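You operate a simulated robot arm through the tools that you are given. There is no shell and no other tool. Be economical: measure what you need, move in short steps, check, and stop when the job is done.

The job below is to be done with a simulated robot arm. You get a single attempt, and the scene is never put back.

## Task
Shut the trolley's lid, roll it out about 60 cm and brake it again.
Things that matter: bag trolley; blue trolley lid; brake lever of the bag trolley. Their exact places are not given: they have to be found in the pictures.

It is judged by the outcome, as a careful person would: the job done as asked, and still so three seconds after it is handed in. It fails if anything else is knocked over, pushed out of place, dropped, spilled or broken. A push-on lid holds only when it is set on centred and level and pressed home; a screw cap is set on level and turned clockwise until tight.

## Robot
A 6-joint arm with a two-finger gripper, on a carriage that runs on a rail from [-1737, 0] to [603, 0] (x, y) and turns from -156 to 176 degrees about z. Base frame: it is fixed where the carriage stands at the start and does not move with it; the origin is on the floor, on the carriage's upright axis, x ahead of it, y to its left, z up. Lengths are in mm, angles in degrees, forces in N, time in s.
With the tool pointing down near the work surface it reaches from about 660 to 780 mm from the robot's upright axis, wherever it stands. Its first joint turns from -166.0 to 166.0 degrees. Places, roughly: bag trolley [1000, 500, 400]; blue trolley lid [800, 500, 1200]; brake lever of the bag trolley [1000, 200, 500]. Payload 2.54 kg.
The tool frame sits at the grasp point between the pads (the TCP): z along the fingers, y along the line on which they close. The tips reach 23 mm beyond it. Largest opening 126 mm; the body of the gripper starts 82 mm behind the TCP.
Orientation is that of the tool frame in the base frame, as a unit quaternion [x, y, z, w]. With the fingers straight down and closing along the base's y, the tool's x points along the base's -x, its y along +y and its z along -z.

## Interface
- The arm moves only by the tool step_arm. Its argument "series" is a list of rows, each an object of numbers (a shift or turn left out is 0, a gripper value left out holds the last): "rx", "ry", "rz": the turn, a rotation vector about the base's x, y, z in degrees; "tx", "ty", "tz": the shift along the base's x, y, z in mm; "grip": the opening, from 0 (shut) to 1 (fully open). In form: [{"rx": .., "ry": .., "rz": .., "tx": .., "ty": .., "tz": .., "grip": ..}, ...]. A call has 1 to 10 rows; each row shifts and turns the commanded pose from where the row before left it. A row lasts 0.2 s, in which the tool goes at most 50 mm and 8.6 degrees; a call with a longer step from one row to the next is refused whole, and so is a gripper value outside its range. Where a pose cannot be reached the arm comes as near as it can. A force on the tool above 80 N (or 10 N above the force at the start of the call, whichever is more), or a blocked arm, ends the call early, and 0.2 s more pass. Each finger halts on what it meets, pressing with about 28 N; the grip force reading is that of the motor and also rises with nothing between the fingers. The clock runs only during rows and for 0.2 s after the last one: add rows that do not move to give the fingers time. The reply holds the time, the measured pose of the TCP, the force on the tool along the base axes, the opening and the grip force, in the units named above and with some noise, with the torque about the TCP (base axes, N m) and any sound that the robot's microphone picked up.
- Cameras (640 x 400 px; columns grow to the right, rows downward): "scene" is now at [63.8, 212.2, 1504.5]; the picture's right is [0.04, -1.00, 0.00], its down [-0.58, -0.02, -0.81] and it looks along [0.81, 0.03, -0.58] (base axes); focal length 260 px, centre (320, 200). "wrist" rides on the gripper at [82, 14, -122] in the tool frame; the picture's right is [-0.17, 0.99, 0.00], its down [-0.79, -0.13, -0.60] and it looks along [-0.59, -0.10, 0.80] (tool axes); focal length 243 px, centre (320, 200).
- get_image(camera): a new picture of that camera. It takes no simulated time.
- lift_body(by): slides the trunk up (or, below 0, down) by that many mm; the arm and the scene camera ride with it, the base frame stays. It gives what a move gives, with no picture.
- base_move(legs): drives the robot by 1 to 6 legs, each [ahead, left, turn to the left] in mm, mm and degrees, along the robot's own axes; the way and the turn of a leg run together, so that a leg with both is an arc; at most 1500 mm and 180 degrees a leg. The arm and the cameras ride along, it lands a little off, and it stops where it bumps. It keeps to its track: a leg is cut to what the track allows. It gives what a move gives.
- head_to(pan, tilt): turns the head with the scene camera to pan (to the left, within 120 degrees either way) and tilt (down, from -29 to 69), counted from straight ahead of the robot. It gives what a move gives.
- point_at(camera, pixels): for up to 12 pixels [column, row] of the newest picture of that camera ("zoom" is the newest enlarged one), the place [x, y, z] in the base frame of the surface seen there, good to about 2 mm, but the place of the scene camera against the robot may be out by one fixed shift of up to 12 mm in any direction. It takes no simulated time.
- inspect(camera, box): a new picture of the part [left, top, right, bottom] of that camera's present view, enlarged. It takes no simulated time.
- sign_off(): hands the job in; it is judged then, once.

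Go step by step. Measure first, check grasps and placings, and put right what went wrong. The budget is 80 turns and 52 pictures, counting those below and the enlarged ones. Unless the task says otherwise, let go and move clear before handing in, and close with one line.

The tools are called after "Call:" by a JSON object that holds its "op" and its "data". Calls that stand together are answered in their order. step_arm: Moves the arm, as the interface text tells. Its arguments: {"type":"object","properties":{"series":{"type":"array","items":{"type":"object","properties":{"rx":{"type":"number"},"ry":{"type":"number"},"rz":{"type":"number"},"tx":{"type":"number"},"ty":{"type":"number"},"tz":{"type":"number"},"grip":{"type":"number"}}}}},"required":["series"]} The other tools are called the same way: lift_body (by) slides the trunk up or down; base_move (legs) drives the base; head_to (pan, tilt) turns the head that bears the scene camera; get_image (camera) takes a picture; point_at (camera, pixels) gives the place of the surface under pixels of a picture; inspect (camera, box) takes an enlarged picture of a part of a camera's view; sign_off () hands the job in.

At the start:

```text
time: 0.0
eef_pos: [466.4, 68.9, 1346.0]
orientation: [0.0, 1.0, 0.0, 0.0]
wrist_force: [-0.7, 0.0, -0.3]
ft_torque: [0.01, -0.02, -0.01]
grip_width: 125.9
finger_force: 0.1
trunk travel left (down, up): [-300.0, 190.0]
robot x, y, heading: [-3.8, 1.2, 0.1]
head pan, tilt: [2.2, 35.4]
```

scene: 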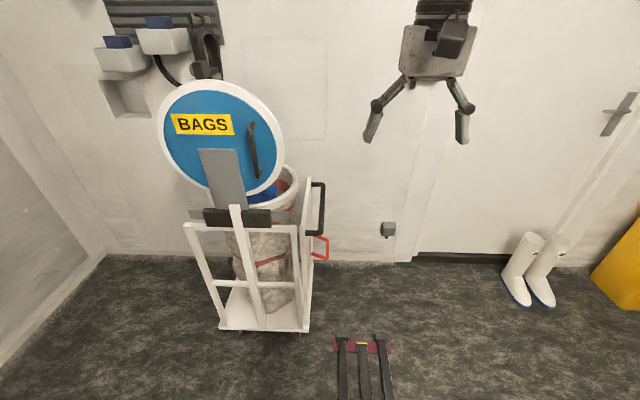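
wrist: 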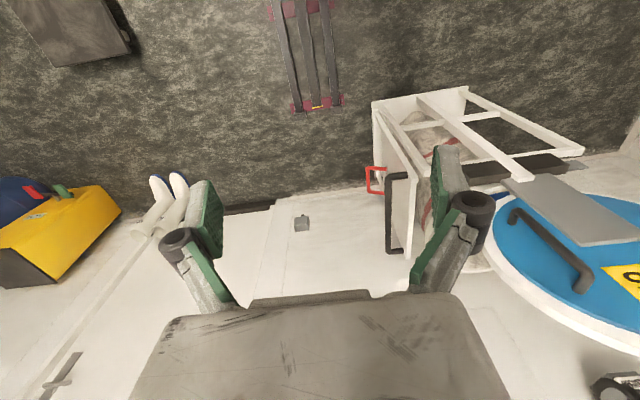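

The trolley stands left of centre with its blue lid tipped open toward me (pixel 220,135), a black push handle at (318,208) and a red brake lever at (320,247). I'll enlarge and measure these.

Call:
{"op": "inspect", "data": {"camera": "scene", "box": [150, 70, 400, 340]}}

Call:
{"op": "point_at", "data": {"camera": "scene", "pixels": [[160, 130], [283, 150], [215, 80], [235, 200], [252, 150], [240, 215], [322, 185], [320, 230], [327, 240], [188, 225], [308, 325], [222, 325]]}}

```text
1.48 times, centred on (275, 205) of scene
```

zoom: 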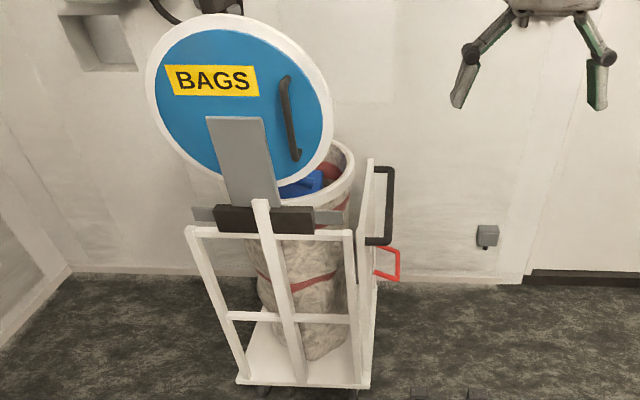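

```text
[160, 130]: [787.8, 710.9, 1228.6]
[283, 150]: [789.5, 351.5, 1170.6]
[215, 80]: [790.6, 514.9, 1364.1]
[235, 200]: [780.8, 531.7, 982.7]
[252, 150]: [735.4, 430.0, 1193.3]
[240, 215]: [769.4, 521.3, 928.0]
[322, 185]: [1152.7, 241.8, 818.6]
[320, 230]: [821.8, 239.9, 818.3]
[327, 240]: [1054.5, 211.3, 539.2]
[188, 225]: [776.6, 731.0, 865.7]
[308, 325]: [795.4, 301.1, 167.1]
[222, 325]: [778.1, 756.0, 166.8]
```

The lid stands upright at x≈790, hinged at z≈930 on my side, and the push bar runs along x at y≈240, z≈818. I'll look closer at the wheels, brake and floor.

Call:
{"op": "inspect", "data": {"camera": "scene", "box": [280, 170, 350, 270]}}

Call:
{"op": "inspect", "data": {"camera": "scene", "box": [200, 270, 420, 400]}}

Call:
{"op": "point_at", "data": {"camera": "scene", "pixels": [[343, 340], [390, 345], [345, 390], [388, 230], [316, 238], [318, 258], [327, 256], [328, 245], [515, 300], [285, 165], [297, 185], [430, 60]]}}

Call:
{"op": "inspect", "data": {"camera": "wrist", "box": [340, 70, 620, 300]}}

```text
4.00 times, centred on (315, 220) of scene
```

zoom: 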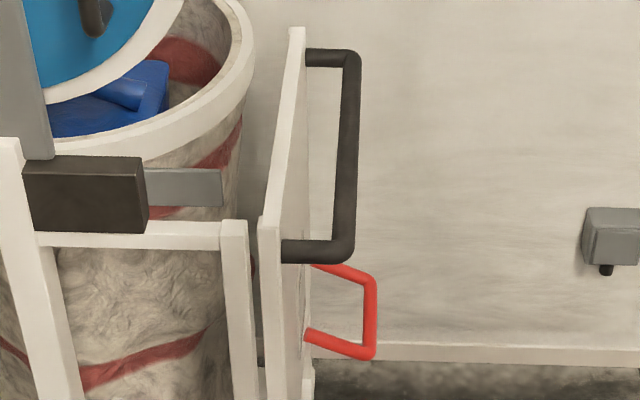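

```text
2.91 times, centred on (310, 335) of scene
```

zoom: 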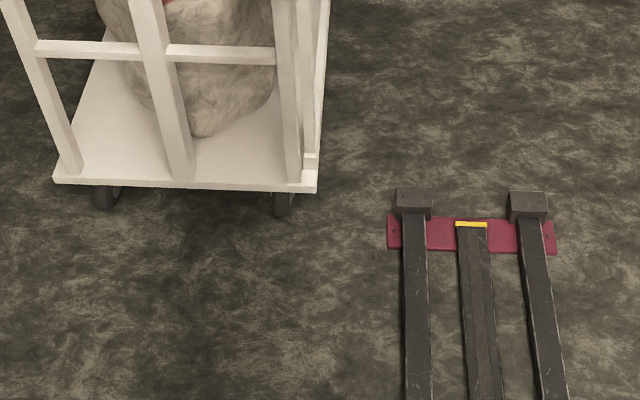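

```text
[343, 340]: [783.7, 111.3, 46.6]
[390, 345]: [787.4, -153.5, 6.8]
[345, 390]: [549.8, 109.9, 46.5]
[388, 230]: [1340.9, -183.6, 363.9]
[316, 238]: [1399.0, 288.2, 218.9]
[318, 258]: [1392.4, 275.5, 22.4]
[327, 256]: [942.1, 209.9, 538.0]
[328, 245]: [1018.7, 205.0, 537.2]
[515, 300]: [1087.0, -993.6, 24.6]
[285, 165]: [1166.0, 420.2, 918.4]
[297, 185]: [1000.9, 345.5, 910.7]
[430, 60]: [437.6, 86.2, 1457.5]
```

```text
1.74 times, centred on (480, 185) of wrist
```

zoom: 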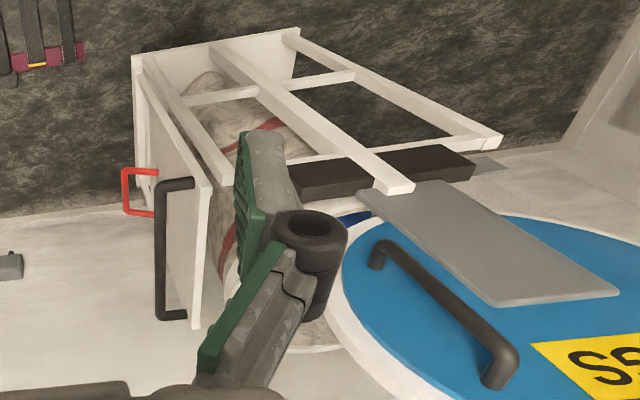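

The floor bars are my own rail, and the brake is a red loop near (1000, 205, 538). I'll check the wheel direction, lid handle and barrel contents.

Call:
{"op": "inspect", "data": {"camera": "scene", "box": [220, 300, 320, 350]}}

Call:
{"op": "inspect", "data": {"camera": "scene", "box": [180, 90, 310, 240]}}

Call:
{"op": "point_at", "data": {"camera": "scene", "pixels": [[249, 124], [251, 135], [253, 150], [256, 165], [258, 178], [244, 124], [265, 165], [265, 190], [280, 182], [207, 158], [205, 216], [268, 216]]}}

```text
6.40 times, centred on (270, 325) of scene
```

zoom: 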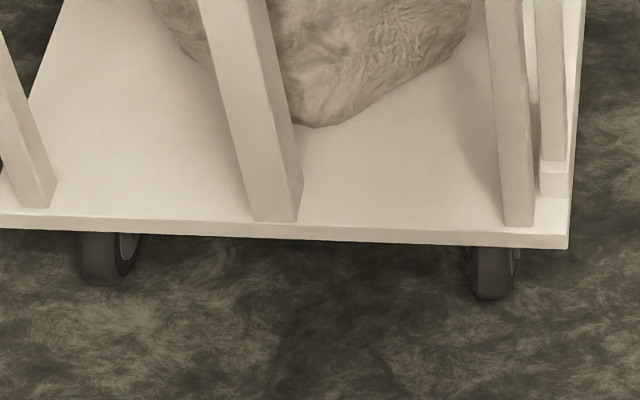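

```text
2.67 times, centred on (245, 165) of scene
```

zoom: 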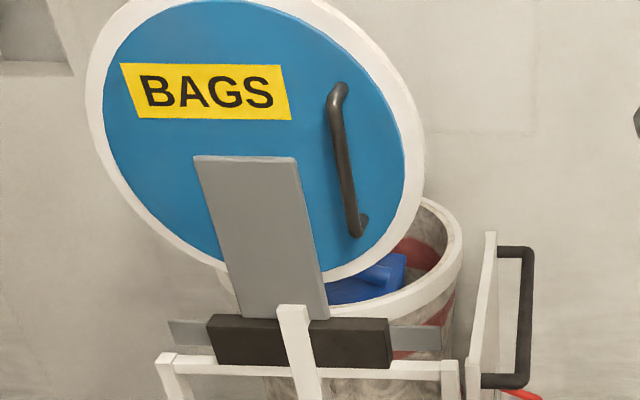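

```text
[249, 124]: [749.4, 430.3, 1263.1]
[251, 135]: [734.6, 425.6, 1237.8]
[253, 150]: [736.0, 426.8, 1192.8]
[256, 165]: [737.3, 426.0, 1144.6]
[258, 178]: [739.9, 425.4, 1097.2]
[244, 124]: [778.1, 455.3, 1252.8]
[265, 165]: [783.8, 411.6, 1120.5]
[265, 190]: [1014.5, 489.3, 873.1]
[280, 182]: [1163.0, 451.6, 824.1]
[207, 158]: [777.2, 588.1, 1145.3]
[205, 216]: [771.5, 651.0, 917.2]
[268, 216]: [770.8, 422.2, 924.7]
```

The wheels are seen tread-on, so the trolley rolls along x and "out" is toward me, away from the wall. For the lid I'll turn the tool to point at +x and line it up with the lid handle (bar along z at y≈426, x≈740).

Call:
{"op": "step_arm", "data": {"series": [{"ry": -8.5, "tx": -20, "ty": 35, "tz": -16, "grip": 0.6}, {"ry": -8.5, "tx": -20, "ty": 35, "tz": -16}, {"ry": -8.5, "tx": -20, "ty": 35, "tz": -16}, {"ry": -8.5, "tx": -20, "ty": 35, "tz": -16}, {"ry": -8.5, "tx": -20, "ty": 35, "tz": -16}, {"ry": -8.5, "tx": -20, "ty": 35, "tz": -16}, {"ry": -8.5, "tx": -20, "ty": 35, "tz": -16}, {"ry": -8.5, "tx": -20, "ty": 35, "tz": -16}, {"ry": -8.5, "tx": -20, "ty": 35, "tz": -16}, {"ry": -8.5, "tx": -20, "ty": 35, "tz": -16}]}}

```text
time: 2.4
eef_pos: [297.4, 365.1, 1187.5]
orientation: [0.032, 0.736, -0.029, 0.676]
wrist_force: [-0.1, 0.0, -0.8]
ft_torque: [0.01, -0.02, -0.05]
grip_width: 75.6
finger_force: 0.1
trunk travel left (down, up): [-300.0, 190.0]
robot x, y, heading: [1.2, -1.3, 0.1]
head pan, tilt: [2.2, 35.4]
stopped in row 10: the arm was blocked; the commanded pose is now the measured one
```

The arm was blocked near (297,365), too close in. I'll move outward while finishing the rotation.

Call:
{"op": "step_arm", "data": {"series": [{"tx": 40, "ty": 10}, {"tx": 40, "ty": 15, "ry": -2.4, "rz": 2.5}, {"tx": 30, "ty": 20, "ry": -2.4, "rz": 2.4}, {"tx": 0, "ty": 16}, {}]}}

```text
time: 3.6
eef_pos: [404.1, 425.2, 1187.9]
orientation: [0.0, 0.708, 0.004, 0.707]
wrist_force: [-0.5, 0.3, -0.2]
ft_torque: [0.01, -0.03, -0.02]
grip_width: 75.9
finger_force: 0.2
trunk travel left (down, up): [-300.0, 190.0]
robot x, y, heading: [-1.7, -1.0, -0.1]
head pan, tilt: [2.2, 35.4]
```

Good orientation. Driving forward 270 so that the tips stop about 40 mm short of the handle.

Call:
{"op": "base_move", "data": {"legs": [[270, 0, 0]]}}

Call:
{"op": "get_image", "data": {"camera": "wrist"}}

Call:
{"op": "get_image", "data": {"camera": "scene"}}

```text
time: 5.5
eef_pos: [668.3, 428.7, 1186.9]
orientation: [-0.003, 0.708, 0.006, 0.707]
wrist_force: [-0.7, -0.4, -0.6]
ft_torque: [-0.06, 0.01, -0.01]
grip_width: 75.8
finger_force: 0.0
trunk travel left (down, up): [-300.0, 190.0]
robot x, y, heading: [267.2, -0.6, 0.3]
head pan, tilt: [2.2, 35.4]
```

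```text
43 pictures are left
```

wrist: 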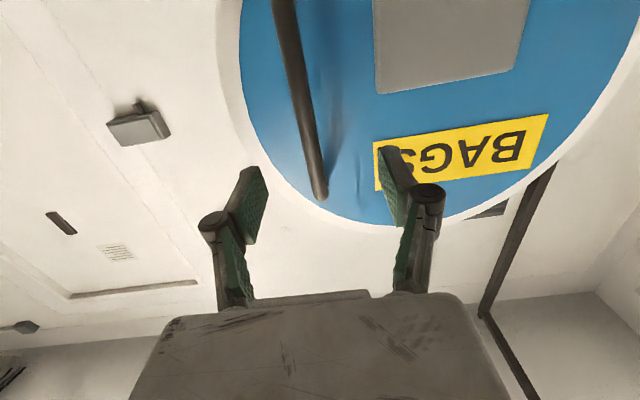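

```text
42 pictures are left
```

scene: 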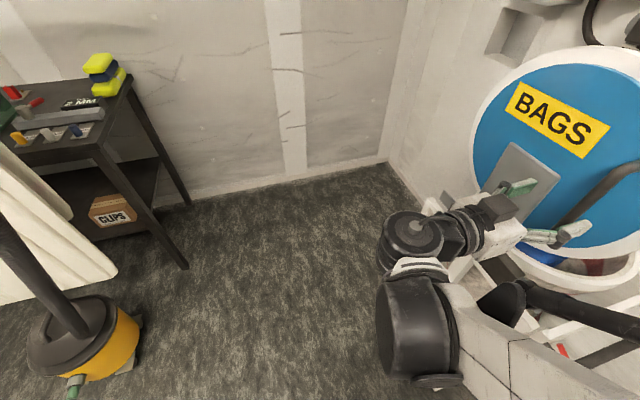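

The bar passes between the fingers (pixels 290–320 column); the left side holds a table and vacuum I need to keep clear of. Measuring both.

Call:
{"op": "point_at", "data": {"camera": "wrist", "pixels": [[318, 180], [308, 140], [295, 80], [285, 20], [330, 220], [420, 40]]}}

Call:
{"op": "point_at", "data": {"camera": "scene", "pixels": [[185, 265], [135, 330], [188, 200], [120, 368], [300, 170], [130, 80], [385, 160], [90, 255]]}}

```text
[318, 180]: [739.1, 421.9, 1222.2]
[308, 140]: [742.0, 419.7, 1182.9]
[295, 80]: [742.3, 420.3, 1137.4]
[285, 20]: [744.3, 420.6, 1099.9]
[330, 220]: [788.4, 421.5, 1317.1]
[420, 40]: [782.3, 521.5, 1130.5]
```

```text
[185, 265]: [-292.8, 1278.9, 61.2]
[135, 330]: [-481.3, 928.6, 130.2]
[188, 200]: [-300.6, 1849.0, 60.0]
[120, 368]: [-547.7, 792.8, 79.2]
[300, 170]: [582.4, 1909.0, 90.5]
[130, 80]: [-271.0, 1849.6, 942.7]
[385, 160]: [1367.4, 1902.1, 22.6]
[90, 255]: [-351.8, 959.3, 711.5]
```

Bar centre is about (748, 421) with z from 1095 to 1240. Moving in and closing.

Call:
{"op": "step_arm", "data": {"series": [{"tx": 20, "ty": -7, "tz": -20}, {"tx": 30}, {"tx": 30}, {"grip": 0.3}, {"grip": 0.0}, {"grip": 0.0}, {"grip": 0.0}, {"grip": 0.0}]}}

Call:
{"op": "get_image", "data": {"camera": "wrist"}}

```text
time: 7.3
eef_pos: [749.0, 419.9, 1165.7]
orientation: [-0.002, 0.708, 0.006, 0.706]
wrist_force: [2.7, -13.0, -6.4]
ft_torque: [-0.41, -0.08, -0.09]
grip_width: 6.0
finger_force: 33.4
trunk travel left (down, up): [-300.0, 190.0]
robot x, y, heading: [264.5, 0.3, 0.3]
head pan, tilt: [2.2, 35.4]
```

```text
41 pictures are left
```

wrist: 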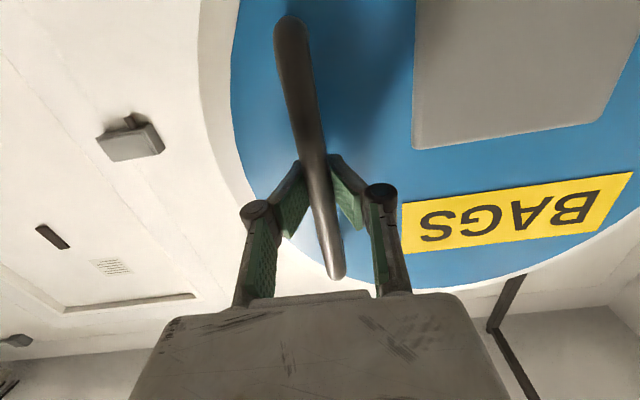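

The bar is held between the pads. I'll start swinging the lid along an arc about the hinge (≈780, 925), 21° first, watching forces.

Call:
{"op": "step_arm", "data": {"series": [{"ry": 3.5, "tx": 14.8, "tz": 1.4}, {"ry": 3.5, "tx": 14.8, "tz": 0.6}, {"ry": 3.5, "tx": 14.8, "tz": -0.4}, {"ry": 3.5, "tx": 14.8, "tz": -1.3}, {"ry": 3.5, "tx": 14.6, "tz": -2.2}, {"ry": 3.5, "tx": 14.6, "tz": -3.0}]}}

```text
time: 8.7
eef_pos: [836.3, 420.8, 1161.0]
orientation: [-0.002, 0.825, 0.007, 0.565]
wrist_force: [-0.6, 0.1, 0.0]
ft_torque: [-0.01, 0.0, 0.01]
grip_width: 0.0
finger_force: 28.4
trunk travel left (down, up): [-300.0, 190.0]
robot x, y, heading: [265.8, -0.2, 0.3]
head pan, tilt: [2.2, 35.4]
```

The opening reads 0, so the bar slipped out. Checking.

Call:
{"op": "get_image", "data": {"camera": "wrist"}}

Call:
{"op": "get_image", "data": {"camera": "scene"}}

```text
40 pictures are left
```

wrist: 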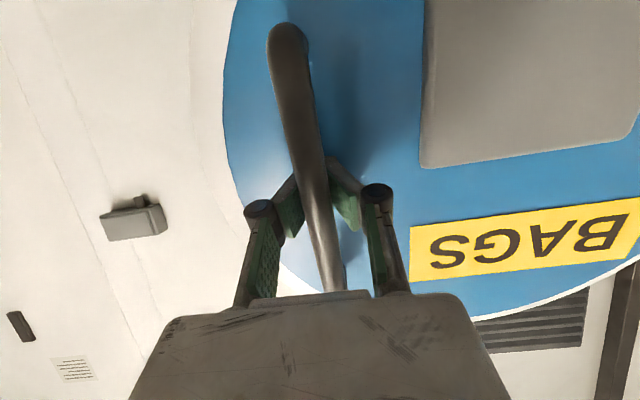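

```text
39 pictures are left
```

scene: 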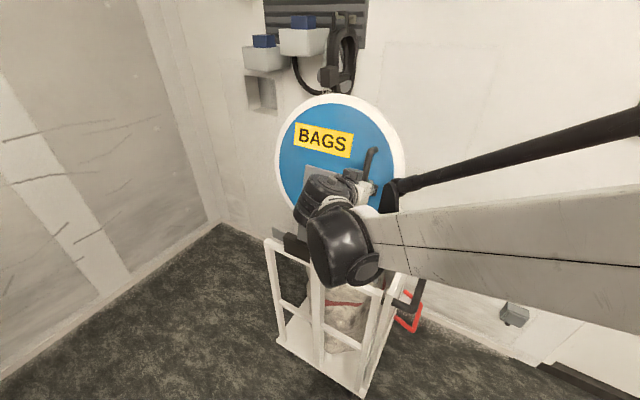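

Call:
{"op": "point_at", "data": {"camera": "wrist", "pixels": [[290, 60], [300, 100], [310, 150], [325, 220], [335, 280], [250, 130], [470, 120], [460, 300], [390, 40]]}}

Call:
{"op": "inspect", "data": {"camera": "wrist", "box": [220, 120, 420, 300]}}

Call:
{"op": "inspect", "data": {"camera": "scene", "box": [270, 90, 430, 260]}}

```text
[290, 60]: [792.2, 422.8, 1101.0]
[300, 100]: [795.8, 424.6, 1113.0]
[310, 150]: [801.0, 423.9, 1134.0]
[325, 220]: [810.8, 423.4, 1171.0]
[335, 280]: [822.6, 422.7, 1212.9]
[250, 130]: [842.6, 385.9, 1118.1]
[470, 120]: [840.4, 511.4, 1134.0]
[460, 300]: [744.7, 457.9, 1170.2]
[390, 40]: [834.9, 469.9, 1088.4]
```

```text
2.22 times, centred on (320, 210) of wrist
```

zoom: 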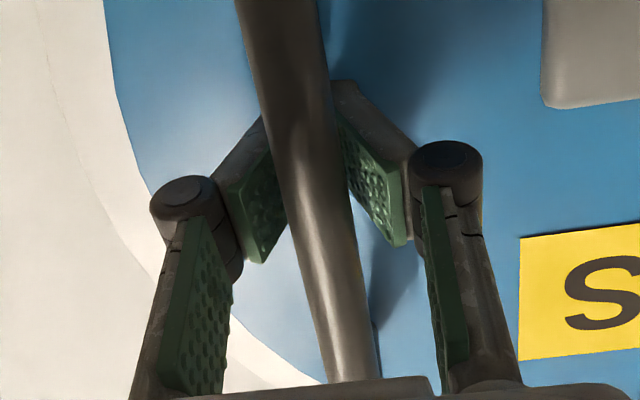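

```text
2.35 times, centred on (350, 175) of scene
```

zoom: 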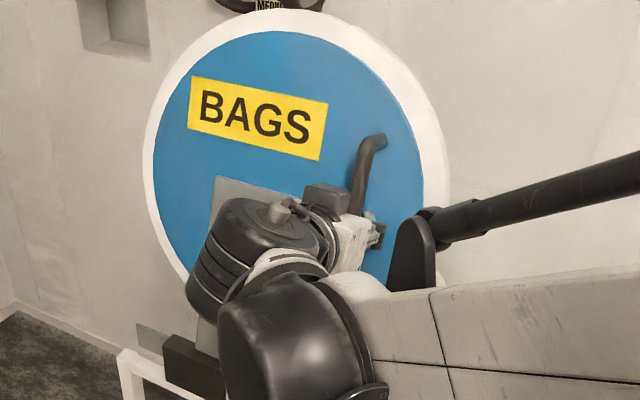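

The lid has swung about 15° and the bar is caged inside the closed fingers (pads on its lid side), which hooks it well. Continuing the arc to ~56°.

Call:
{"op": "step_arm", "data": {"series": [{"ry": 3.5, "tx": 14.3, "tz": -3.9, "grip": 0}, {"ry": 3.5, "tx": 14.1, "tz": -4.8}, {"ry": 3.5, "tx": 13.7, "tz": -5.7}, {"ry": 3.5, "tx": 13.3, "tz": -6.5}, {"ry": 3.5, "tx": 12.9, "tz": -7.3}, {"ry": 3.5, "tx": 12.5, "tz": -8.1}, {"ry": 3.5, "tx": 11.9, "tz": -8.8}, {"ry": 3.5, "tx": 11.4, "tz": -9.5}, {"ry": 3.5, "tx": 10.8, "tz": -10.2}, {"ry": 3.5, "tx": 10.2, "tz": -10.8}]}}

Call:
{"op": "get_image", "data": {"camera": "wrist"}}

```text
time: 10.9
eef_pos: [963.0, 421.1, 1087.3]
orientation: [0.0, 0.956, 0.007, 0.292]
wrist_force: [0.4, -0.6, -0.4]
ft_torque: [-0.01, 0.02, 0.04]
grip_width: 0.0
finger_force: 28.0
trunk travel left (down, up): [-300.0, 190.0]
robot x, y, heading: [266.8, 2.1, 0.5]
head pan, tilt: [2.2, 35.4]
```

```text
36 pictures are left
```

wrist: 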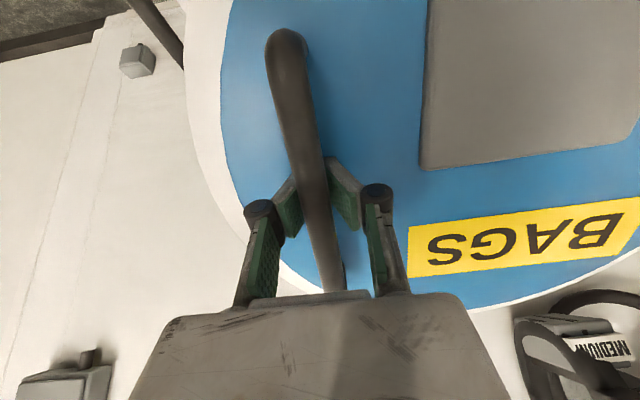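

The lid follows well with no force. Continuing to nearly closed.

Call:
{"op": "step_arm", "data": {"series": [{"ry": 3.5, "tx": 9.4, "tz": -11.5}, {"ry": 3.5, "tx": 8.8, "tz": -12}, {"ry": 3.5, "tx": 8, "tz": -12.5}, {"ry": 3.5, "tx": 7.2, "tz": -12.9}, {"ry": 3.5, "tx": 6.4, "tz": -13.4}, {"ry": 3.5, "tx": 5.6, "tz": -13.8}, {"ry": 3.5, "tx": 4.7, "tz": -14.1}, {"ry": 3.5, "tx": 3.8, "tz": -14.3}]}}

Call:
{"op": "get_image", "data": {"camera": "wrist"}}

Call:
{"op": "get_image", "data": {"camera": "scene"}}

```text
time: 12.7
eef_pos: [1018.8, 420.9, 981.0]
orientation: [0.003, 0.999, 0.006, 0.051]
wrist_force: [2.3, -8.1, -4.6]
ft_torque: [0.08, -0.03, -0.08]
grip_width: 0.3
finger_force: 28.0
trunk travel left (down, up): [-300.0, 190.0]
robot x, y, heading: [266.2, 0.7, 0.4]
head pan, tilt: [2.2, 35.4]
```

```text
35 pictures are left
```

wrist: 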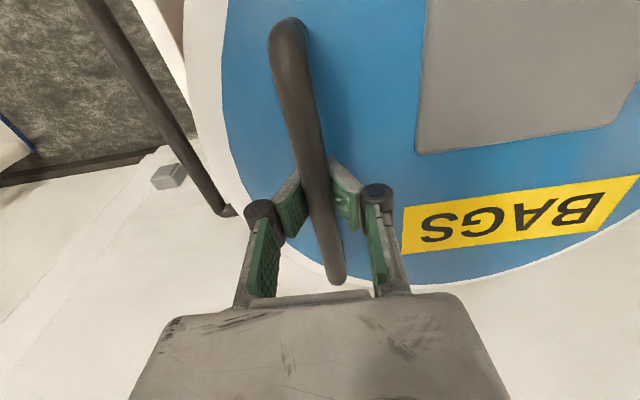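

```text
34 pictures are left
```

scene: 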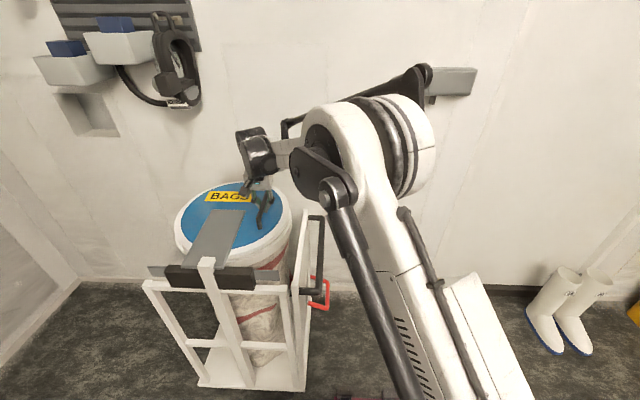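

The lid looks nearly down. I'll check its level.

Call:
{"op": "point_at", "data": {"camera": "scene", "pixels": [[215, 185], [190, 220], [185, 225], [275, 200], [284, 220], [230, 215], [240, 245], [260, 265], [240, 187]]}}

Call:
{"op": "inspect", "data": {"camera": "scene", "box": [160, 160, 320, 300]}}

```text
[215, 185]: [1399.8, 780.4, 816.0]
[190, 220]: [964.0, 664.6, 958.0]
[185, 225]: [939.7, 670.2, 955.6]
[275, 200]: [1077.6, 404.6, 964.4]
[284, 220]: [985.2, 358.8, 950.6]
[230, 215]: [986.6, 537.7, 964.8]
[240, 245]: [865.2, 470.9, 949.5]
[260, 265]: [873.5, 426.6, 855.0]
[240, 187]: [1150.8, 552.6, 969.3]
```

```text
2.86 times, centred on (240, 230) of scene
```

zoom: 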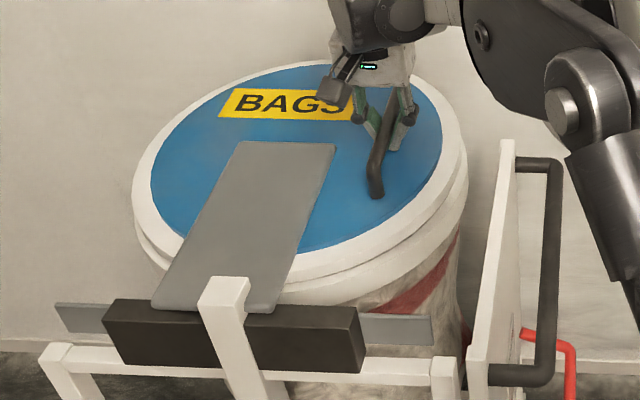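

About 4° remains (z 949 near hinge, 969 far side). Finishing the arc, stopping on contact.

Call:
{"op": "step_arm", "data": {"series": [{"ry": 2, "tx": 1.5, "tz": -8}, {"ry": 2, "tx": 1.5, "tz": -8}, {"ry": 2, "tx": 1, "tz": -8}, {"tz": -4}, {"tz": -4}, {"tz": -4}]}}

Call:
{"op": "inspect", "data": {"camera": "scene", "box": [160, 160, 320, 300]}}

Call:
{"op": "point_at", "data": {"camera": "zoom", "pixels": [[180, 170], [230, 85], [290, 85], [310, 230], [420, 130], [380, 235]]}}

```text
time: 14.2
eef_pos: [1018.6, 421.7, 953.1]
orientation: [0.001, 1.0, 0.009, 0.003]
wrist_force: [-3.4, -2.3, 37.3]
ft_torque: [-0.17, 0.18, 0.02]
grip_width: 6.0
finger_force: 28.5
trunk travel left (down, up): [-300.0, 190.0]
robot x, y, heading: [266.0, -0.5, 0.3]
head pan, tilt: [2.2, 35.4]
stopped in row 6: the force on the tool passed its limit at 85 N (the readings are from after the stop); the commanded pose is now the measured one
```

```text
2.86 times, centred on (240, 230) of scene
```

zoom: 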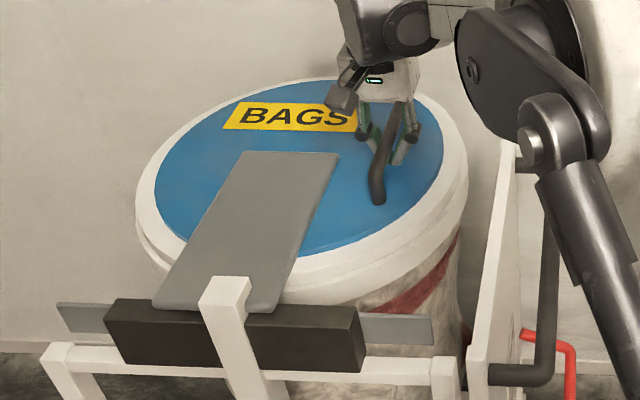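

```text
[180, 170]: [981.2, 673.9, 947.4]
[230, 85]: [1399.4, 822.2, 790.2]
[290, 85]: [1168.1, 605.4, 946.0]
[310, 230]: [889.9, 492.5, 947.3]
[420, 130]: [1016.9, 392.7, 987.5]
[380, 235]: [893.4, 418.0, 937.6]
```

The lid is level at z≈947 and was pressed with 85 N. Now opening around the bar and lifting off.

Call:
{"op": "step_arm", "data": {"series": [{"tz": 4, "grip": 0.3}, {"grip": 0.6}, {"grip": 0.6}, {"grip": 0.6}, {"tz": 25}, {"tz": 45}, {"tz": 45}, {}]}}

Call:
{"op": "inspect", "data": {"camera": "scene", "box": [160, 160, 320, 300]}}

Call:
{"op": "point_at", "data": {"camera": "zoom", "pixels": [[180, 170], [270, 85], [330, 90], [310, 230], [410, 110], [380, 235]]}}

```text
time: 16.0
eef_pos: [1020.6, 422.0, 1070.3]
orientation: [0.001, 1.0, 0.008, 0.001]
wrist_force: [0.1, -0.3, 0.0]
ft_torque: [0.02, 0.01, 0.0]
grip_width: 75.6
finger_force: 0.1
trunk travel left (down, up): [-300.0, 190.0]
robot x, y, heading: [265.5, 1.7, 0.1]
head pan, tilt: [2.2, 35.4]
```

```text
2.86 times, centred on (240, 230) of scene
```

zoom: 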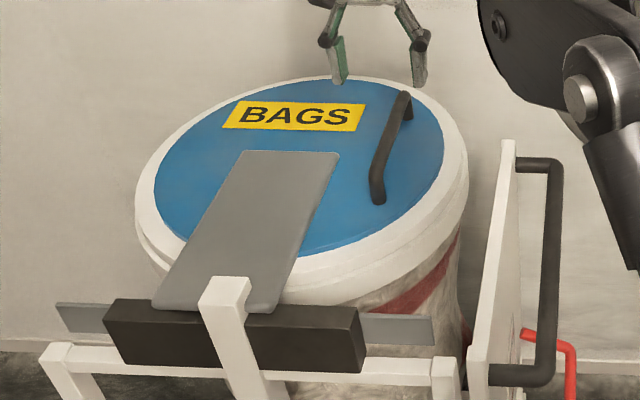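

```text
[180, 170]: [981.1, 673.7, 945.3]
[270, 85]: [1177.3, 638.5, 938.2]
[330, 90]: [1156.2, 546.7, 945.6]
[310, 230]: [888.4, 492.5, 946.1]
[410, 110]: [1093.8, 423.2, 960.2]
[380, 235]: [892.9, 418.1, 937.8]
```

The lid stays closed. Next the brake: moving the arm right to view the red lever with the wrist camera.

Call:
{"op": "step_arm", "data": {"series": [{"ty": -45, "tx": -22}, {"ty": -45, "tx": -22}, {"ty": -45, "tx": -22}, {"ty": -45, "tx": -22}, {"ty": -45, "tx": -22}, {"ty": -45, "tx": -22, "tz": -20}, {"tz": -40}, {"tz": -40}, {"tz": -40}, {}]}}

Call:
{"op": "get_image", "data": {"camera": "wrist"}}

Call:
{"op": "get_image", "data": {"camera": "scene"}}

```text
refused: row 6 steps farther than a row can; nothing moved
```

```text
30 pictures are left
```

wrist: 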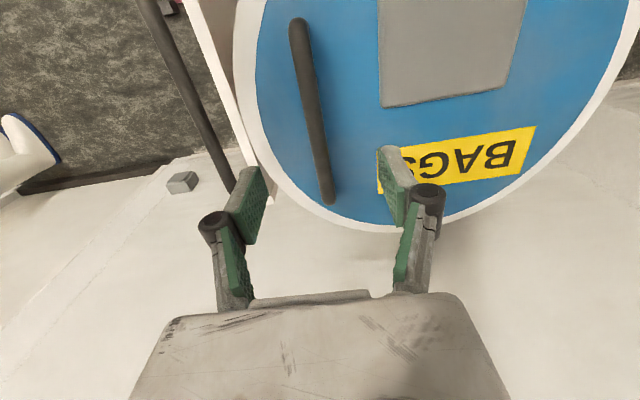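

```text
29 pictures are left
```

scene: 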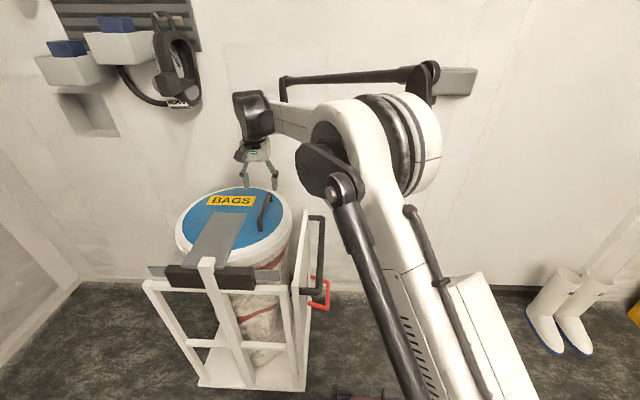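

The call was refused for too large a step; repeating with shorter rows.

Call:
{"op": "step_arm", "data": {"series": [{"ty": -43, "tx": -22}, {"ty": -43, "tx": -22}, {"ty": -43, "tx": -22}, {"ty": -43, "tx": -22}, {"ty": -43, "tx": -22}, {"ty": -43, "tx": -22}, {"tz": -40}, {"tz": -40}, {"tz": -40}, {}]}}

Call:
{"op": "get_image", "data": {"camera": "wrist"}}

```text
time: 18.2
eef_pos: [890.1, 165.9, 946.3]
orientation: [0.002, 1.0, 0.008, 0.001]
wrist_force: [0.2, -0.3, -0.4]
ft_torque: [0.0, 0.03, 0.0]
grip_width: 75.7
finger_force: 0.0
trunk travel left (down, up): [-300.0, 190.0]
robot x, y, heading: [264.7, -0.3, 0.3]
head pan, tilt: [2.2, 35.4]
```

```text
28 pictures are left
```

wrist: 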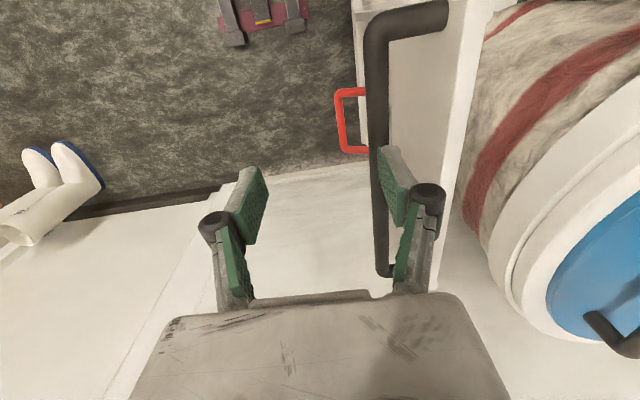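

Call:
{"op": "inspect", "data": {"camera": "wrist", "box": [310, 60, 410, 170]}}

Call:
{"op": "point_at", "data": {"camera": "wrist", "pixels": [[336, 92], [341, 120], [343, 150], [352, 91], [358, 151], [350, 120], [372, 60], [378, 150], [385, 270], [376, 40], [430, 12], [432, 80]]}}

Call:
{"op": "inspect", "data": {"camera": "scene", "box": [290, 210, 350, 320]}}

```text
3.64 times, centred on (360, 115) of wrist
```

zoom: 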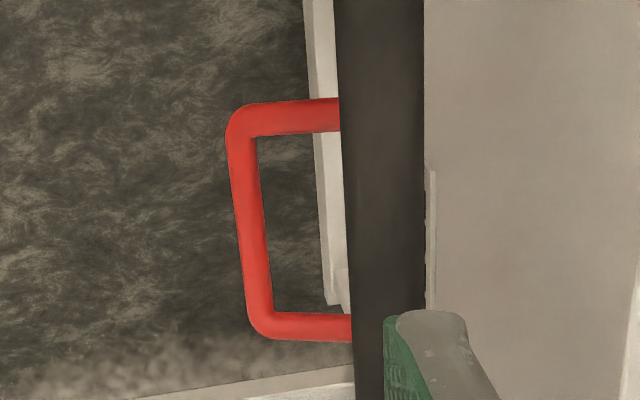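

```text
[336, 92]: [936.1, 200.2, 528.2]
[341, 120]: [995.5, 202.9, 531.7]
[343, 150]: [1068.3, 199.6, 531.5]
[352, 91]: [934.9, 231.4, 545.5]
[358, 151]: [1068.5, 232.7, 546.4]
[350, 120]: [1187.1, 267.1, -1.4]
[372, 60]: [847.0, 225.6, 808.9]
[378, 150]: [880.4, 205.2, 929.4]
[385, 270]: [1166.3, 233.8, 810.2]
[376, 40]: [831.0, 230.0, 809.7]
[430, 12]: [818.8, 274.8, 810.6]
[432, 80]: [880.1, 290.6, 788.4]
```

```text
3.64 times, centred on (320, 265) of scene
```

zoom: 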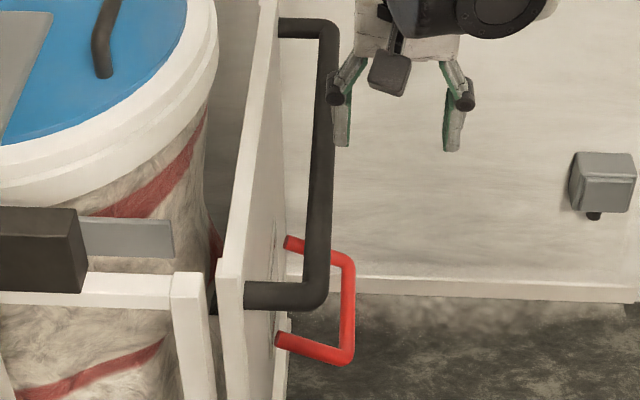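

The red bar lies at y≈200, z≈525, x 936–1068, sloping down from its pivot at the panel (y≈290, z≈575), so "braked" is lever down and lifting frees it. I'll point the tool at +y and approach from the open side with fingers above and below the bar.

Call:
{"op": "step_arm", "data": {"series": [{"rx": 8.5, "tx": 5, "ty": -20}, {"rx": 8.5, "tx": 5, "ty": -20}, {"rx": 8.5, "tx": 5, "ty": -20}, {"rx": 8.5, "tx": 5, "ty": -20}, {"rx": 8.5, "tx": 10, "ty": -10, "tz": -20}, {"rx": 8.5, "tx": 10, "tz": -20}, {"rx": 8.5, "tx": 10, "tz": -20}, {"rx": 8.5, "tx": 10, "tz": -20}, {"rx": 8.5, "tx": 10, "tz": -20}, {"rx": 8.5, "tx": 10, "tz": -20}]}}

```text
time: 20.4
eef_pos: [967.6, 76.0, 828.3]
orientation: [0.002, 0.732, 0.682, 0.0]
wrist_force: [-0.2, -0.3, 0.5]
ft_torque: [-0.05, 0.02, -0.06]
grip_width: 75.6
finger_force: 0.0
trunk travel left (down, up): [-300.0, 190.0]
robot x, y, heading: [264.3, -1.3, 0.1]
head pan, tilt: [2.2, 35.4]
```

Pose reached. Lowering the trunk 290 and finishing the turn.

Call:
{"op": "lift_body", "data": {"by": -290}}

Call:
{"op": "step_arm", "data": {"series": [{"rx": 4, "tx": 32, "tz": -10}, {}]}}

Call:
{"op": "get_image", "data": {"camera": "wrist"}}

```text
time: 23.3
eef_pos: [967.0, 75.3, 538.5]
orientation: [0.001, 0.732, 0.681, -0.001]
wrist_force: [0.2, 0.4, 0.6]
ft_torque: [0.02, 0.02, 0.01]
grip_width: 75.9
finger_force: 0.0
trunk travel left (down, up): [-10.0, 480.0]
robot x, y, heading: [262.8, 0.5, 0.5]
head pan, tilt: [2.2, 35.4]
```

```text
time: 23.9
eef_pos: [999.0, 73.6, 528.3]
orientation: [0.002, 0.707, 0.707, -0.001]
wrist_force: [-0.8, 0.2, 0.4]
ft_torque: [-0.01, 0.03, 0.01]
grip_width: 75.7
finger_force: 0.0
trunk travel left (down, up): [-10.0, 480.0]
robot x, y, heading: [267.4, 0.5, 0.3]
head pan, tilt: [2.2, 35.4]
```

```text
25 pictures are left
```

wrist: 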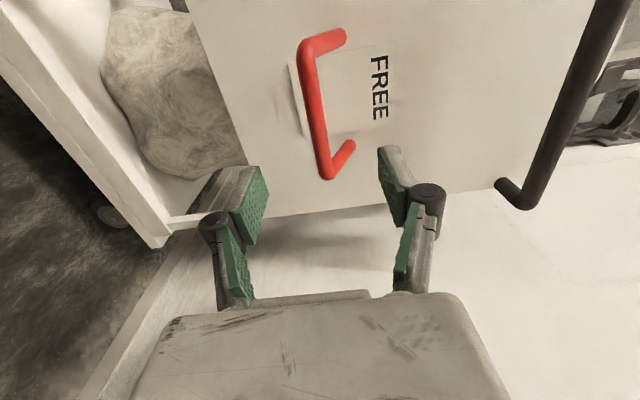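

The "FREE" label is above the lever (image right is up), confirming: lift to free. Measuring the bar in this view.

Call:
{"op": "point_at", "data": {"camera": "wrist", "pixels": [[308, 60], [315, 100], [322, 150], [328, 175], [345, 148], [342, 36], [376, 85], [300, 85]]}}

Call:
{"op": "inspect", "data": {"camera": "wrist", "box": [270, 10, 410, 200]}}

```text
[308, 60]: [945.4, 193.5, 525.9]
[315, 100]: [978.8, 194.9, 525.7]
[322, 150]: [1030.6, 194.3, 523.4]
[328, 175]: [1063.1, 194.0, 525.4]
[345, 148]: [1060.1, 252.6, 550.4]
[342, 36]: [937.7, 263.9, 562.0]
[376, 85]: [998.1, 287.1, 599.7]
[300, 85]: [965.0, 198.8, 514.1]
```

```text
2.11 times, centred on (340, 105) of wrist
```

zoom: 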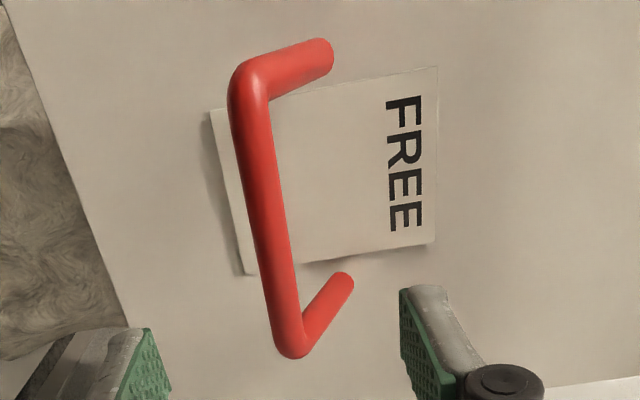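

Bar centre ≈ (1000, 201, 522). Moving in, narrowing the fingers loosely around it, then lifting.

Call:
{"op": "step_arm", "data": {"series": [{"ty": 45, "tz": -3}, {"ty": 45, "tz": -3}, {"ty": 32}, {"grip": 0.28}, {}, {}, {"tz": 15}, {"tz": 15}, {"tz": 15}, {"tz": 15}]}}

Call:
{"op": "get_image", "data": {"camera": "wrist"}}

```text
time: 26.1
eef_pos: [1000.2, 197.8, 581.3]
orientation: [0.002, 0.708, 0.706, -0.001]
wrist_force: [-0.3, -0.7, -2.8]
ft_torque: [0.01, -0.06, 0.03]
grip_width: 37.1
finger_force: 1.0
trunk travel left (down, up): [-10.0, 480.0]
robot x, y, heading: [265.7, -0.5, 0.5]
head pan, tilt: [2.2, 35.4]
```

```text
23 pictures are left
```

wrist: 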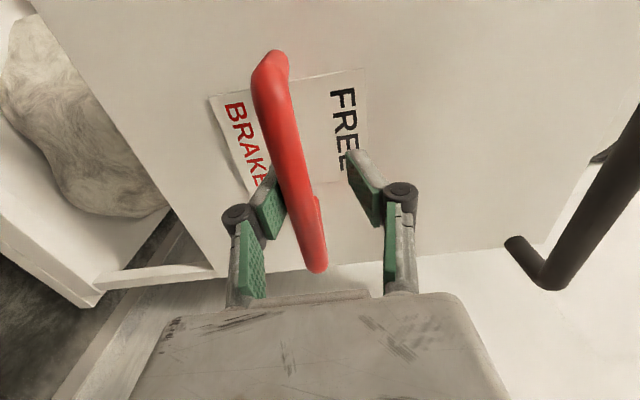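

The lever is lifting and the "BRAKE" label is showing below it. Continuing upward.

Call:
{"op": "step_arm", "data": {"series": [{"tz": 10}, {"tz": 10}, {"tz": 10}, {"tz": 10}, {"tz": 8}, {"tz": 8}]}}

Call:
{"op": "get_image", "data": {"camera": "wrist"}}

```text
time: 27.5
eef_pos: [1001.1, 198.2, 634.5]
orientation: [0.003, 0.71, 0.704, -0.002]
wrist_force: [-2.9, 16.1, -59.5]
ft_torque: [0.63, -0.01, -0.03]
grip_width: 91.5
finger_force: 28.3
trunk travel left (down, up): [-10.0, 480.0]
robot x, y, heading: [263.6, -0.9, 0.4]
head pan, tilt: [2.2, 35.4]
```

```text
22 pictures are left
```

wrist: 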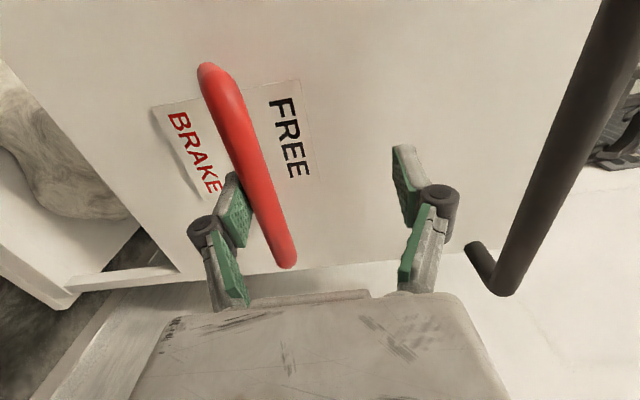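

The finger was forced open against ~60 N, so the lever seems at its upper stop. I'll relax down a bit, then measure the lever.

Call:
{"op": "step_arm", "data": {"series": [{"tz": -12, "grip": 0.7}, {"tz": -6}, {}]}}

Call:
{"op": "get_image", "data": {"camera": "wrist"}}

Call:
{"op": "point_at", "data": {"camera": "wrist", "pixels": [[250, 150], [270, 200], [225, 85], [255, 150], [262, 170]]}}

```text
time: 28.3
eef_pos: [1000.9, 196.2, 620.7]
orientation: [0.003, 0.708, 0.706, 0.0]
wrist_force: [-0.6, 0.5, 0.0]
ft_torque: [-0.01, 0.03, -0.02]
grip_width: 88.1
finger_force: 0.1
trunk travel left (down, up): [-10.0, 480.0]
robot x, y, heading: [271.2, -1.8, 0.3]
head pan, tilt: [2.2, 35.4]
```

```text
21 pictures are left
```

wrist: 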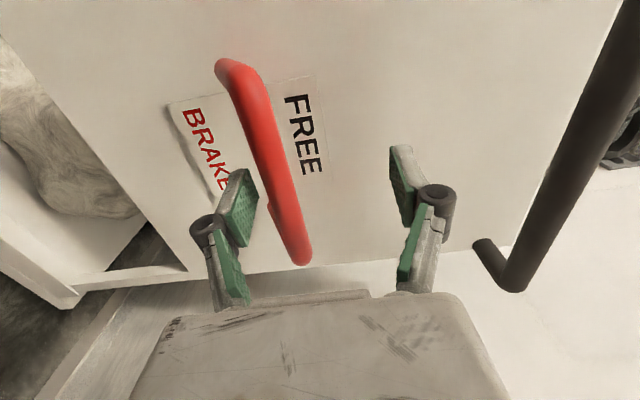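

```text
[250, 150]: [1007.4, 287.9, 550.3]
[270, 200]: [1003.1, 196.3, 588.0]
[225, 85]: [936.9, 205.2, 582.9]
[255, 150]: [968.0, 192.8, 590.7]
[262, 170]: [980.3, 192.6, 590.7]
```

Lever bar is now at z≈592 and stays there: FREE. Withdrawing and raising the trunk to go for the push handle.

Call:
{"op": "step_arm", "data": {"series": [{"ty": -40}, {"ty": -45}, {"ty": -45}, {}]}}

Call:
{"op": "lift_body", "data": {"by": 320}}

Call:
{"op": "step_arm", "data": {"series": [{"rx": -8.5}, {"rx": -8.5}, {"rx": -8.5}, {"rx": -8.5}, {"rx": -8.5}, {"rx": -8.5}, {"rx": -8.5}, {"rx": -8.5}, {"rx": -8.5}, {"rx": -8.5}]}}

Call:
{"op": "step_arm", "data": {"series": [{"rx": -5}, {"rz": 8.5}, {"rz": 8.5}, {"rz": 8.5}, {"rz": 8.5}, {"rz": 8.5}, {"rz": 8.5}, {"rz": 8.5}, {"rz": 8.5}, {"rz": 8.5}]}}

```text
time: 29.3
eef_pos: [1002.1, 65.1, 618.9]
orientation: [0.002, 0.708, 0.706, -0.001]
wrist_force: [0.8, -0.2, 0.4]
ft_torque: [0.0, -0.02, 0.01]
grip_width: 87.9
finger_force: 0.1
trunk travel left (down, up): [-10.0, 480.0]
robot x, y, heading: [266.2, 1.4, 0.3]
head pan, tilt: [2.2, 35.4]
```

```text
time: 32.5
eef_pos: [1001.5, 67.9, 938.8]
orientation: [0.001, 0.707, 0.707, 0.0]
wrist_force: [0.3, 0.2, 0.1]
ft_torque: [0.0, 0.02, -0.01]
grip_width: 88.2
finger_force: 0.0
trunk travel left (down, up): [-330.0, 160.0]
robot x, y, heading: [266.1, 1.8, 0.5]
head pan, tilt: [2.2, 35.4]
```

```text
time: 34.7
eef_pos: [1000.9, 67.3, 938.7]
orientation: [0.002, 0.999, 0.042, 0.001]
wrist_force: [0.5, 0.4, 0.2]
ft_torque: [0.01, 0.0, -0.01]
grip_width: 88.1
finger_force: 0.1
trunk travel left (down, up): [-330.0, 160.0]
robot x, y, heading: [268.9, -1.3, 0.1]
head pan, tilt: [2.2, 35.4]
```

```text
time: 36.9
eef_pos: [1001.3, 67.7, 937.8]
orientation: [-0.618, 0.786, 0.0, 0.001]
wrist_force: [0.2, -0.5, -0.7]
ft_torque: [0.0, 0.0, -0.01]
grip_width: 88.5
finger_force: 0.0
trunk travel left (down, up): [-330.0, 160.0]
robot x, y, heading: [266.5, 1.4, 0.4]
head pan, tilt: [2.2, 35.4]
```

Turning the remaining 14°, backing the base 90 mm and shifting above the handle's near leg (≈820, 262).

Call:
{"op": "base_move", "data": {"legs": [[-90, 0, 0]]}}

Call:
{"op": "step_arm", "data": {"series": [{"rz": 6.9, "tx": -18, "ty": 39}, {"rz": 6.9, "tx": -18, "ty": 39}, {"tx": -18, "ty": 39}, {"tx": -18, "ty": 39}, {"tx": -18, "ty": 39}, {}]}}

Call:
{"op": "get_image", "data": {"camera": "wrist"}}

```text
time: 38.0
eef_pos: [912.4, 66.4, 938.6]
orientation: [-0.618, 0.786, 0.0, 0.001]
wrist_force: [0.0, 0.4, -0.3]
ft_torque: [0.03, -0.02, 0.0]
grip_width: 88.2
finger_force: 0.0
trunk travel left (down, up): [-330.0, 160.0]
robot x, y, heading: [180.3, -0.5, 0.4]
head pan, tilt: [2.2, 35.4]
```

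```text
time: 39.4
eef_pos: [823.0, 263.0, 938.4]
orientation: [0.707, -0.707, 0.001, -0.001]
wrist_force: [-0.3, -0.2, 0.6]
ft_torque: [-0.04, -0.01, 0.02]
grip_width: 88.1
finger_force: 0.0
trunk travel left (down, up): [-330.0, 160.0]
robot x, y, heading: [176.8, -3.4, 0.4]
head pan, tilt: [2.2, 35.4]
```

```text
20 pictures are left
```

wrist: 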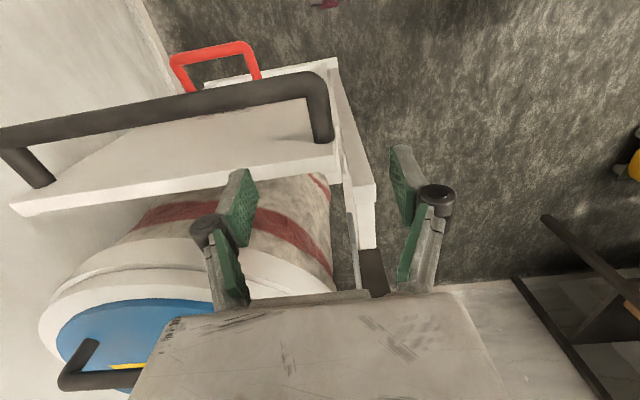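

Call:
{"op": "point_at", "data": {"camera": "wrist", "pixels": [[318, 110], [322, 130], [315, 85], [290, 87], [325, 150], [300, 170], [200, 160], [250, 95], [335, 165], [368, 240]]}}

Call:
{"op": "inspect", "data": {"camera": "wrist", "box": [230, 50, 400, 220]}}

```text
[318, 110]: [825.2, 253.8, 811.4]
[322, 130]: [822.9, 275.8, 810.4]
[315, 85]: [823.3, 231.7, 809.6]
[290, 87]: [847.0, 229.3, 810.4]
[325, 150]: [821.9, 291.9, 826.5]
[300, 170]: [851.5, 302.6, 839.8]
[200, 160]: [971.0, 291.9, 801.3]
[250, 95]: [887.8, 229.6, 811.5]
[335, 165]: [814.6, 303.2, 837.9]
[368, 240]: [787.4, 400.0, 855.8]
```

```text
2.35 times, centred on (315, 135) of wrist
```

zoom: 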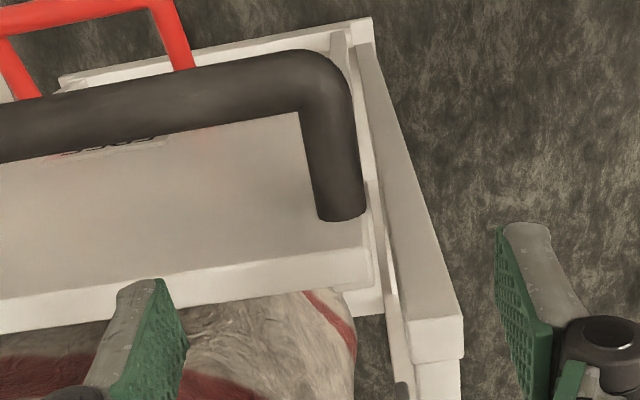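

Near leg: centre x≈823, z≈799, y 242–291. Descending straight over it and closing along x.

Call:
{"op": "step_arm", "data": {"series": [{"ty": 2, "tz": -30}, {"tz": -30}, {"tz": -30}, {"tz": -26}, {"tz": -22}, {"grip": 0.3}, {"grip": 0.1}, {"grip": 0.1}, {"grip": 0.1}, {"grip": 0.1}]}}

Call:
{"op": "get_image", "data": {"camera": "wrist"}}

```text
time: 41.6
eef_pos: [821.2, 263.0, 800.6]
orientation: [0.708, -0.706, 0.001, -0.001]
wrist_force: [1.1, -0.5, -4.5]
ft_torque: [0.14, 0.03, -0.05]
grip_width: 15.4
finger_force: 40.9
trunk travel left (down, up): [-330.0, 160.0]
robot x, y, heading: [177.3, 0.3, 0.5]
head pan, tilt: [2.2, 35.4]
```

```text
18 pictures are left
```

wrist: 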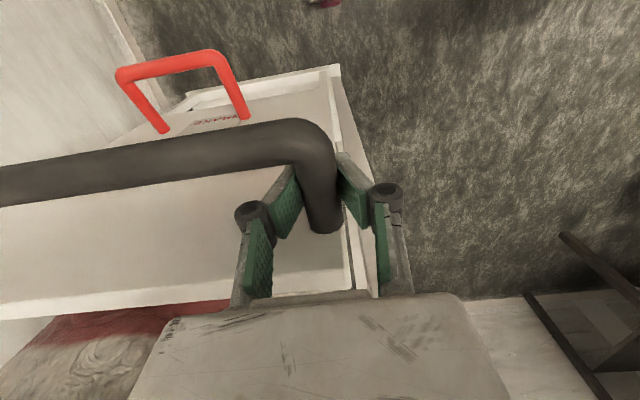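

The leg is held (15 mm opening, pads either side). Test pull: base back 100.

Call:
{"op": "base_move", "data": {"legs": [[-100, 0, 0]]}}

Call:
{"op": "get_image", "data": {"camera": "wrist"}}

Call:
{"op": "point_at", "data": {"camera": "wrist", "pixels": [[318, 180], [300, 150], [180, 155], [335, 75], [360, 280]]}}

```text
time: 42.7
eef_pos: [723.7, 263.2, 800.4]
orientation: [-0.707, 0.707, 0.001, 0.0]
wrist_force: [0.5, -16.6, -34.4]
ft_torque: [-0.81, -0.17, -0.1]
grip_width: 14.2
finger_force: 40.1
trunk travel left (down, up): [-330.0, 160.0]
robot x, y, heading: [74.3, -0.1, 0.5]
head pan, tilt: [2.2, 35.4]
```

```text
17 pictures are left
```

wrist: 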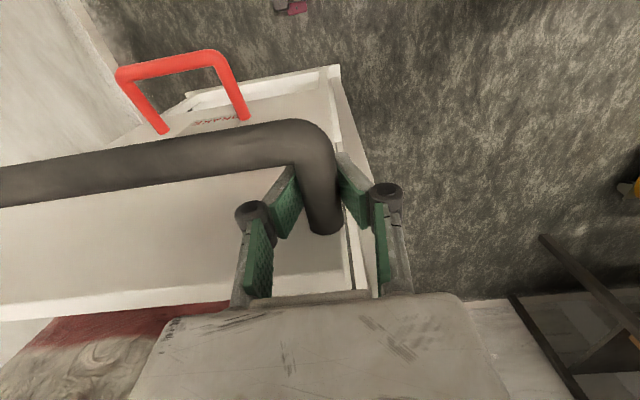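

```text
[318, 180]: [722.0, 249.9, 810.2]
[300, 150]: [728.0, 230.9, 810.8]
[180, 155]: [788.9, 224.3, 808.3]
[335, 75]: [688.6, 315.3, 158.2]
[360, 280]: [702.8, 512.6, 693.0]
```

The trolley rolled along 100 mm straight. Pulling the remaining ~500 in three legs.

Call:
{"op": "base_move", "data": {"legs": [[-170, 0, 0], [-170, 0, 0], [-163, 0, 0]]}}

Call:
{"op": "get_image", "data": {"camera": "wrist"}}

Call:
{"op": "point_at", "data": {"camera": "wrist", "pixels": [[318, 180], [300, 150], [180, 155], [335, 75], [180, 60]]}}

```text
time: 46.3
eef_pos: [219.9, 262.2, 799.1]
orientation: [-0.707, 0.707, -0.001, 0.001]
wrist_force: [1.9, 16.9, -37.6]
ft_torque: [-0.55, -0.1, 0.08]
grip_width: 13.8
finger_force: 39.8
trunk travel left (down, up): [-330.0, 160.0]
robot x, y, heading: [-427.5, -0.6, 0.1]
head pan, tilt: [2.2, 35.4]
```

```text
16 pictures are left
```

wrist: 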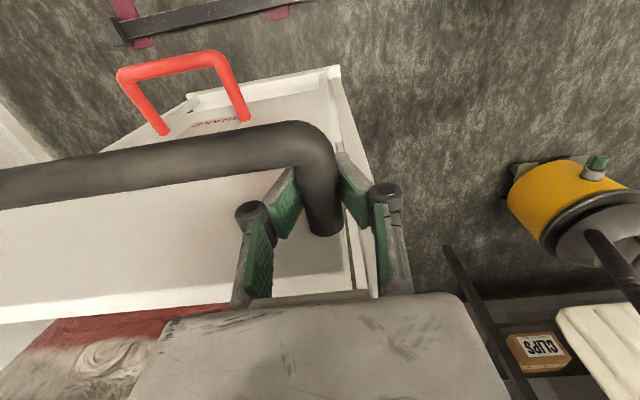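

```text
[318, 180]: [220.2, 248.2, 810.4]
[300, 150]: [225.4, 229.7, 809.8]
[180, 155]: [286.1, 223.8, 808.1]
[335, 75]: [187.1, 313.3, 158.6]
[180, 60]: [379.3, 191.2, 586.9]
```

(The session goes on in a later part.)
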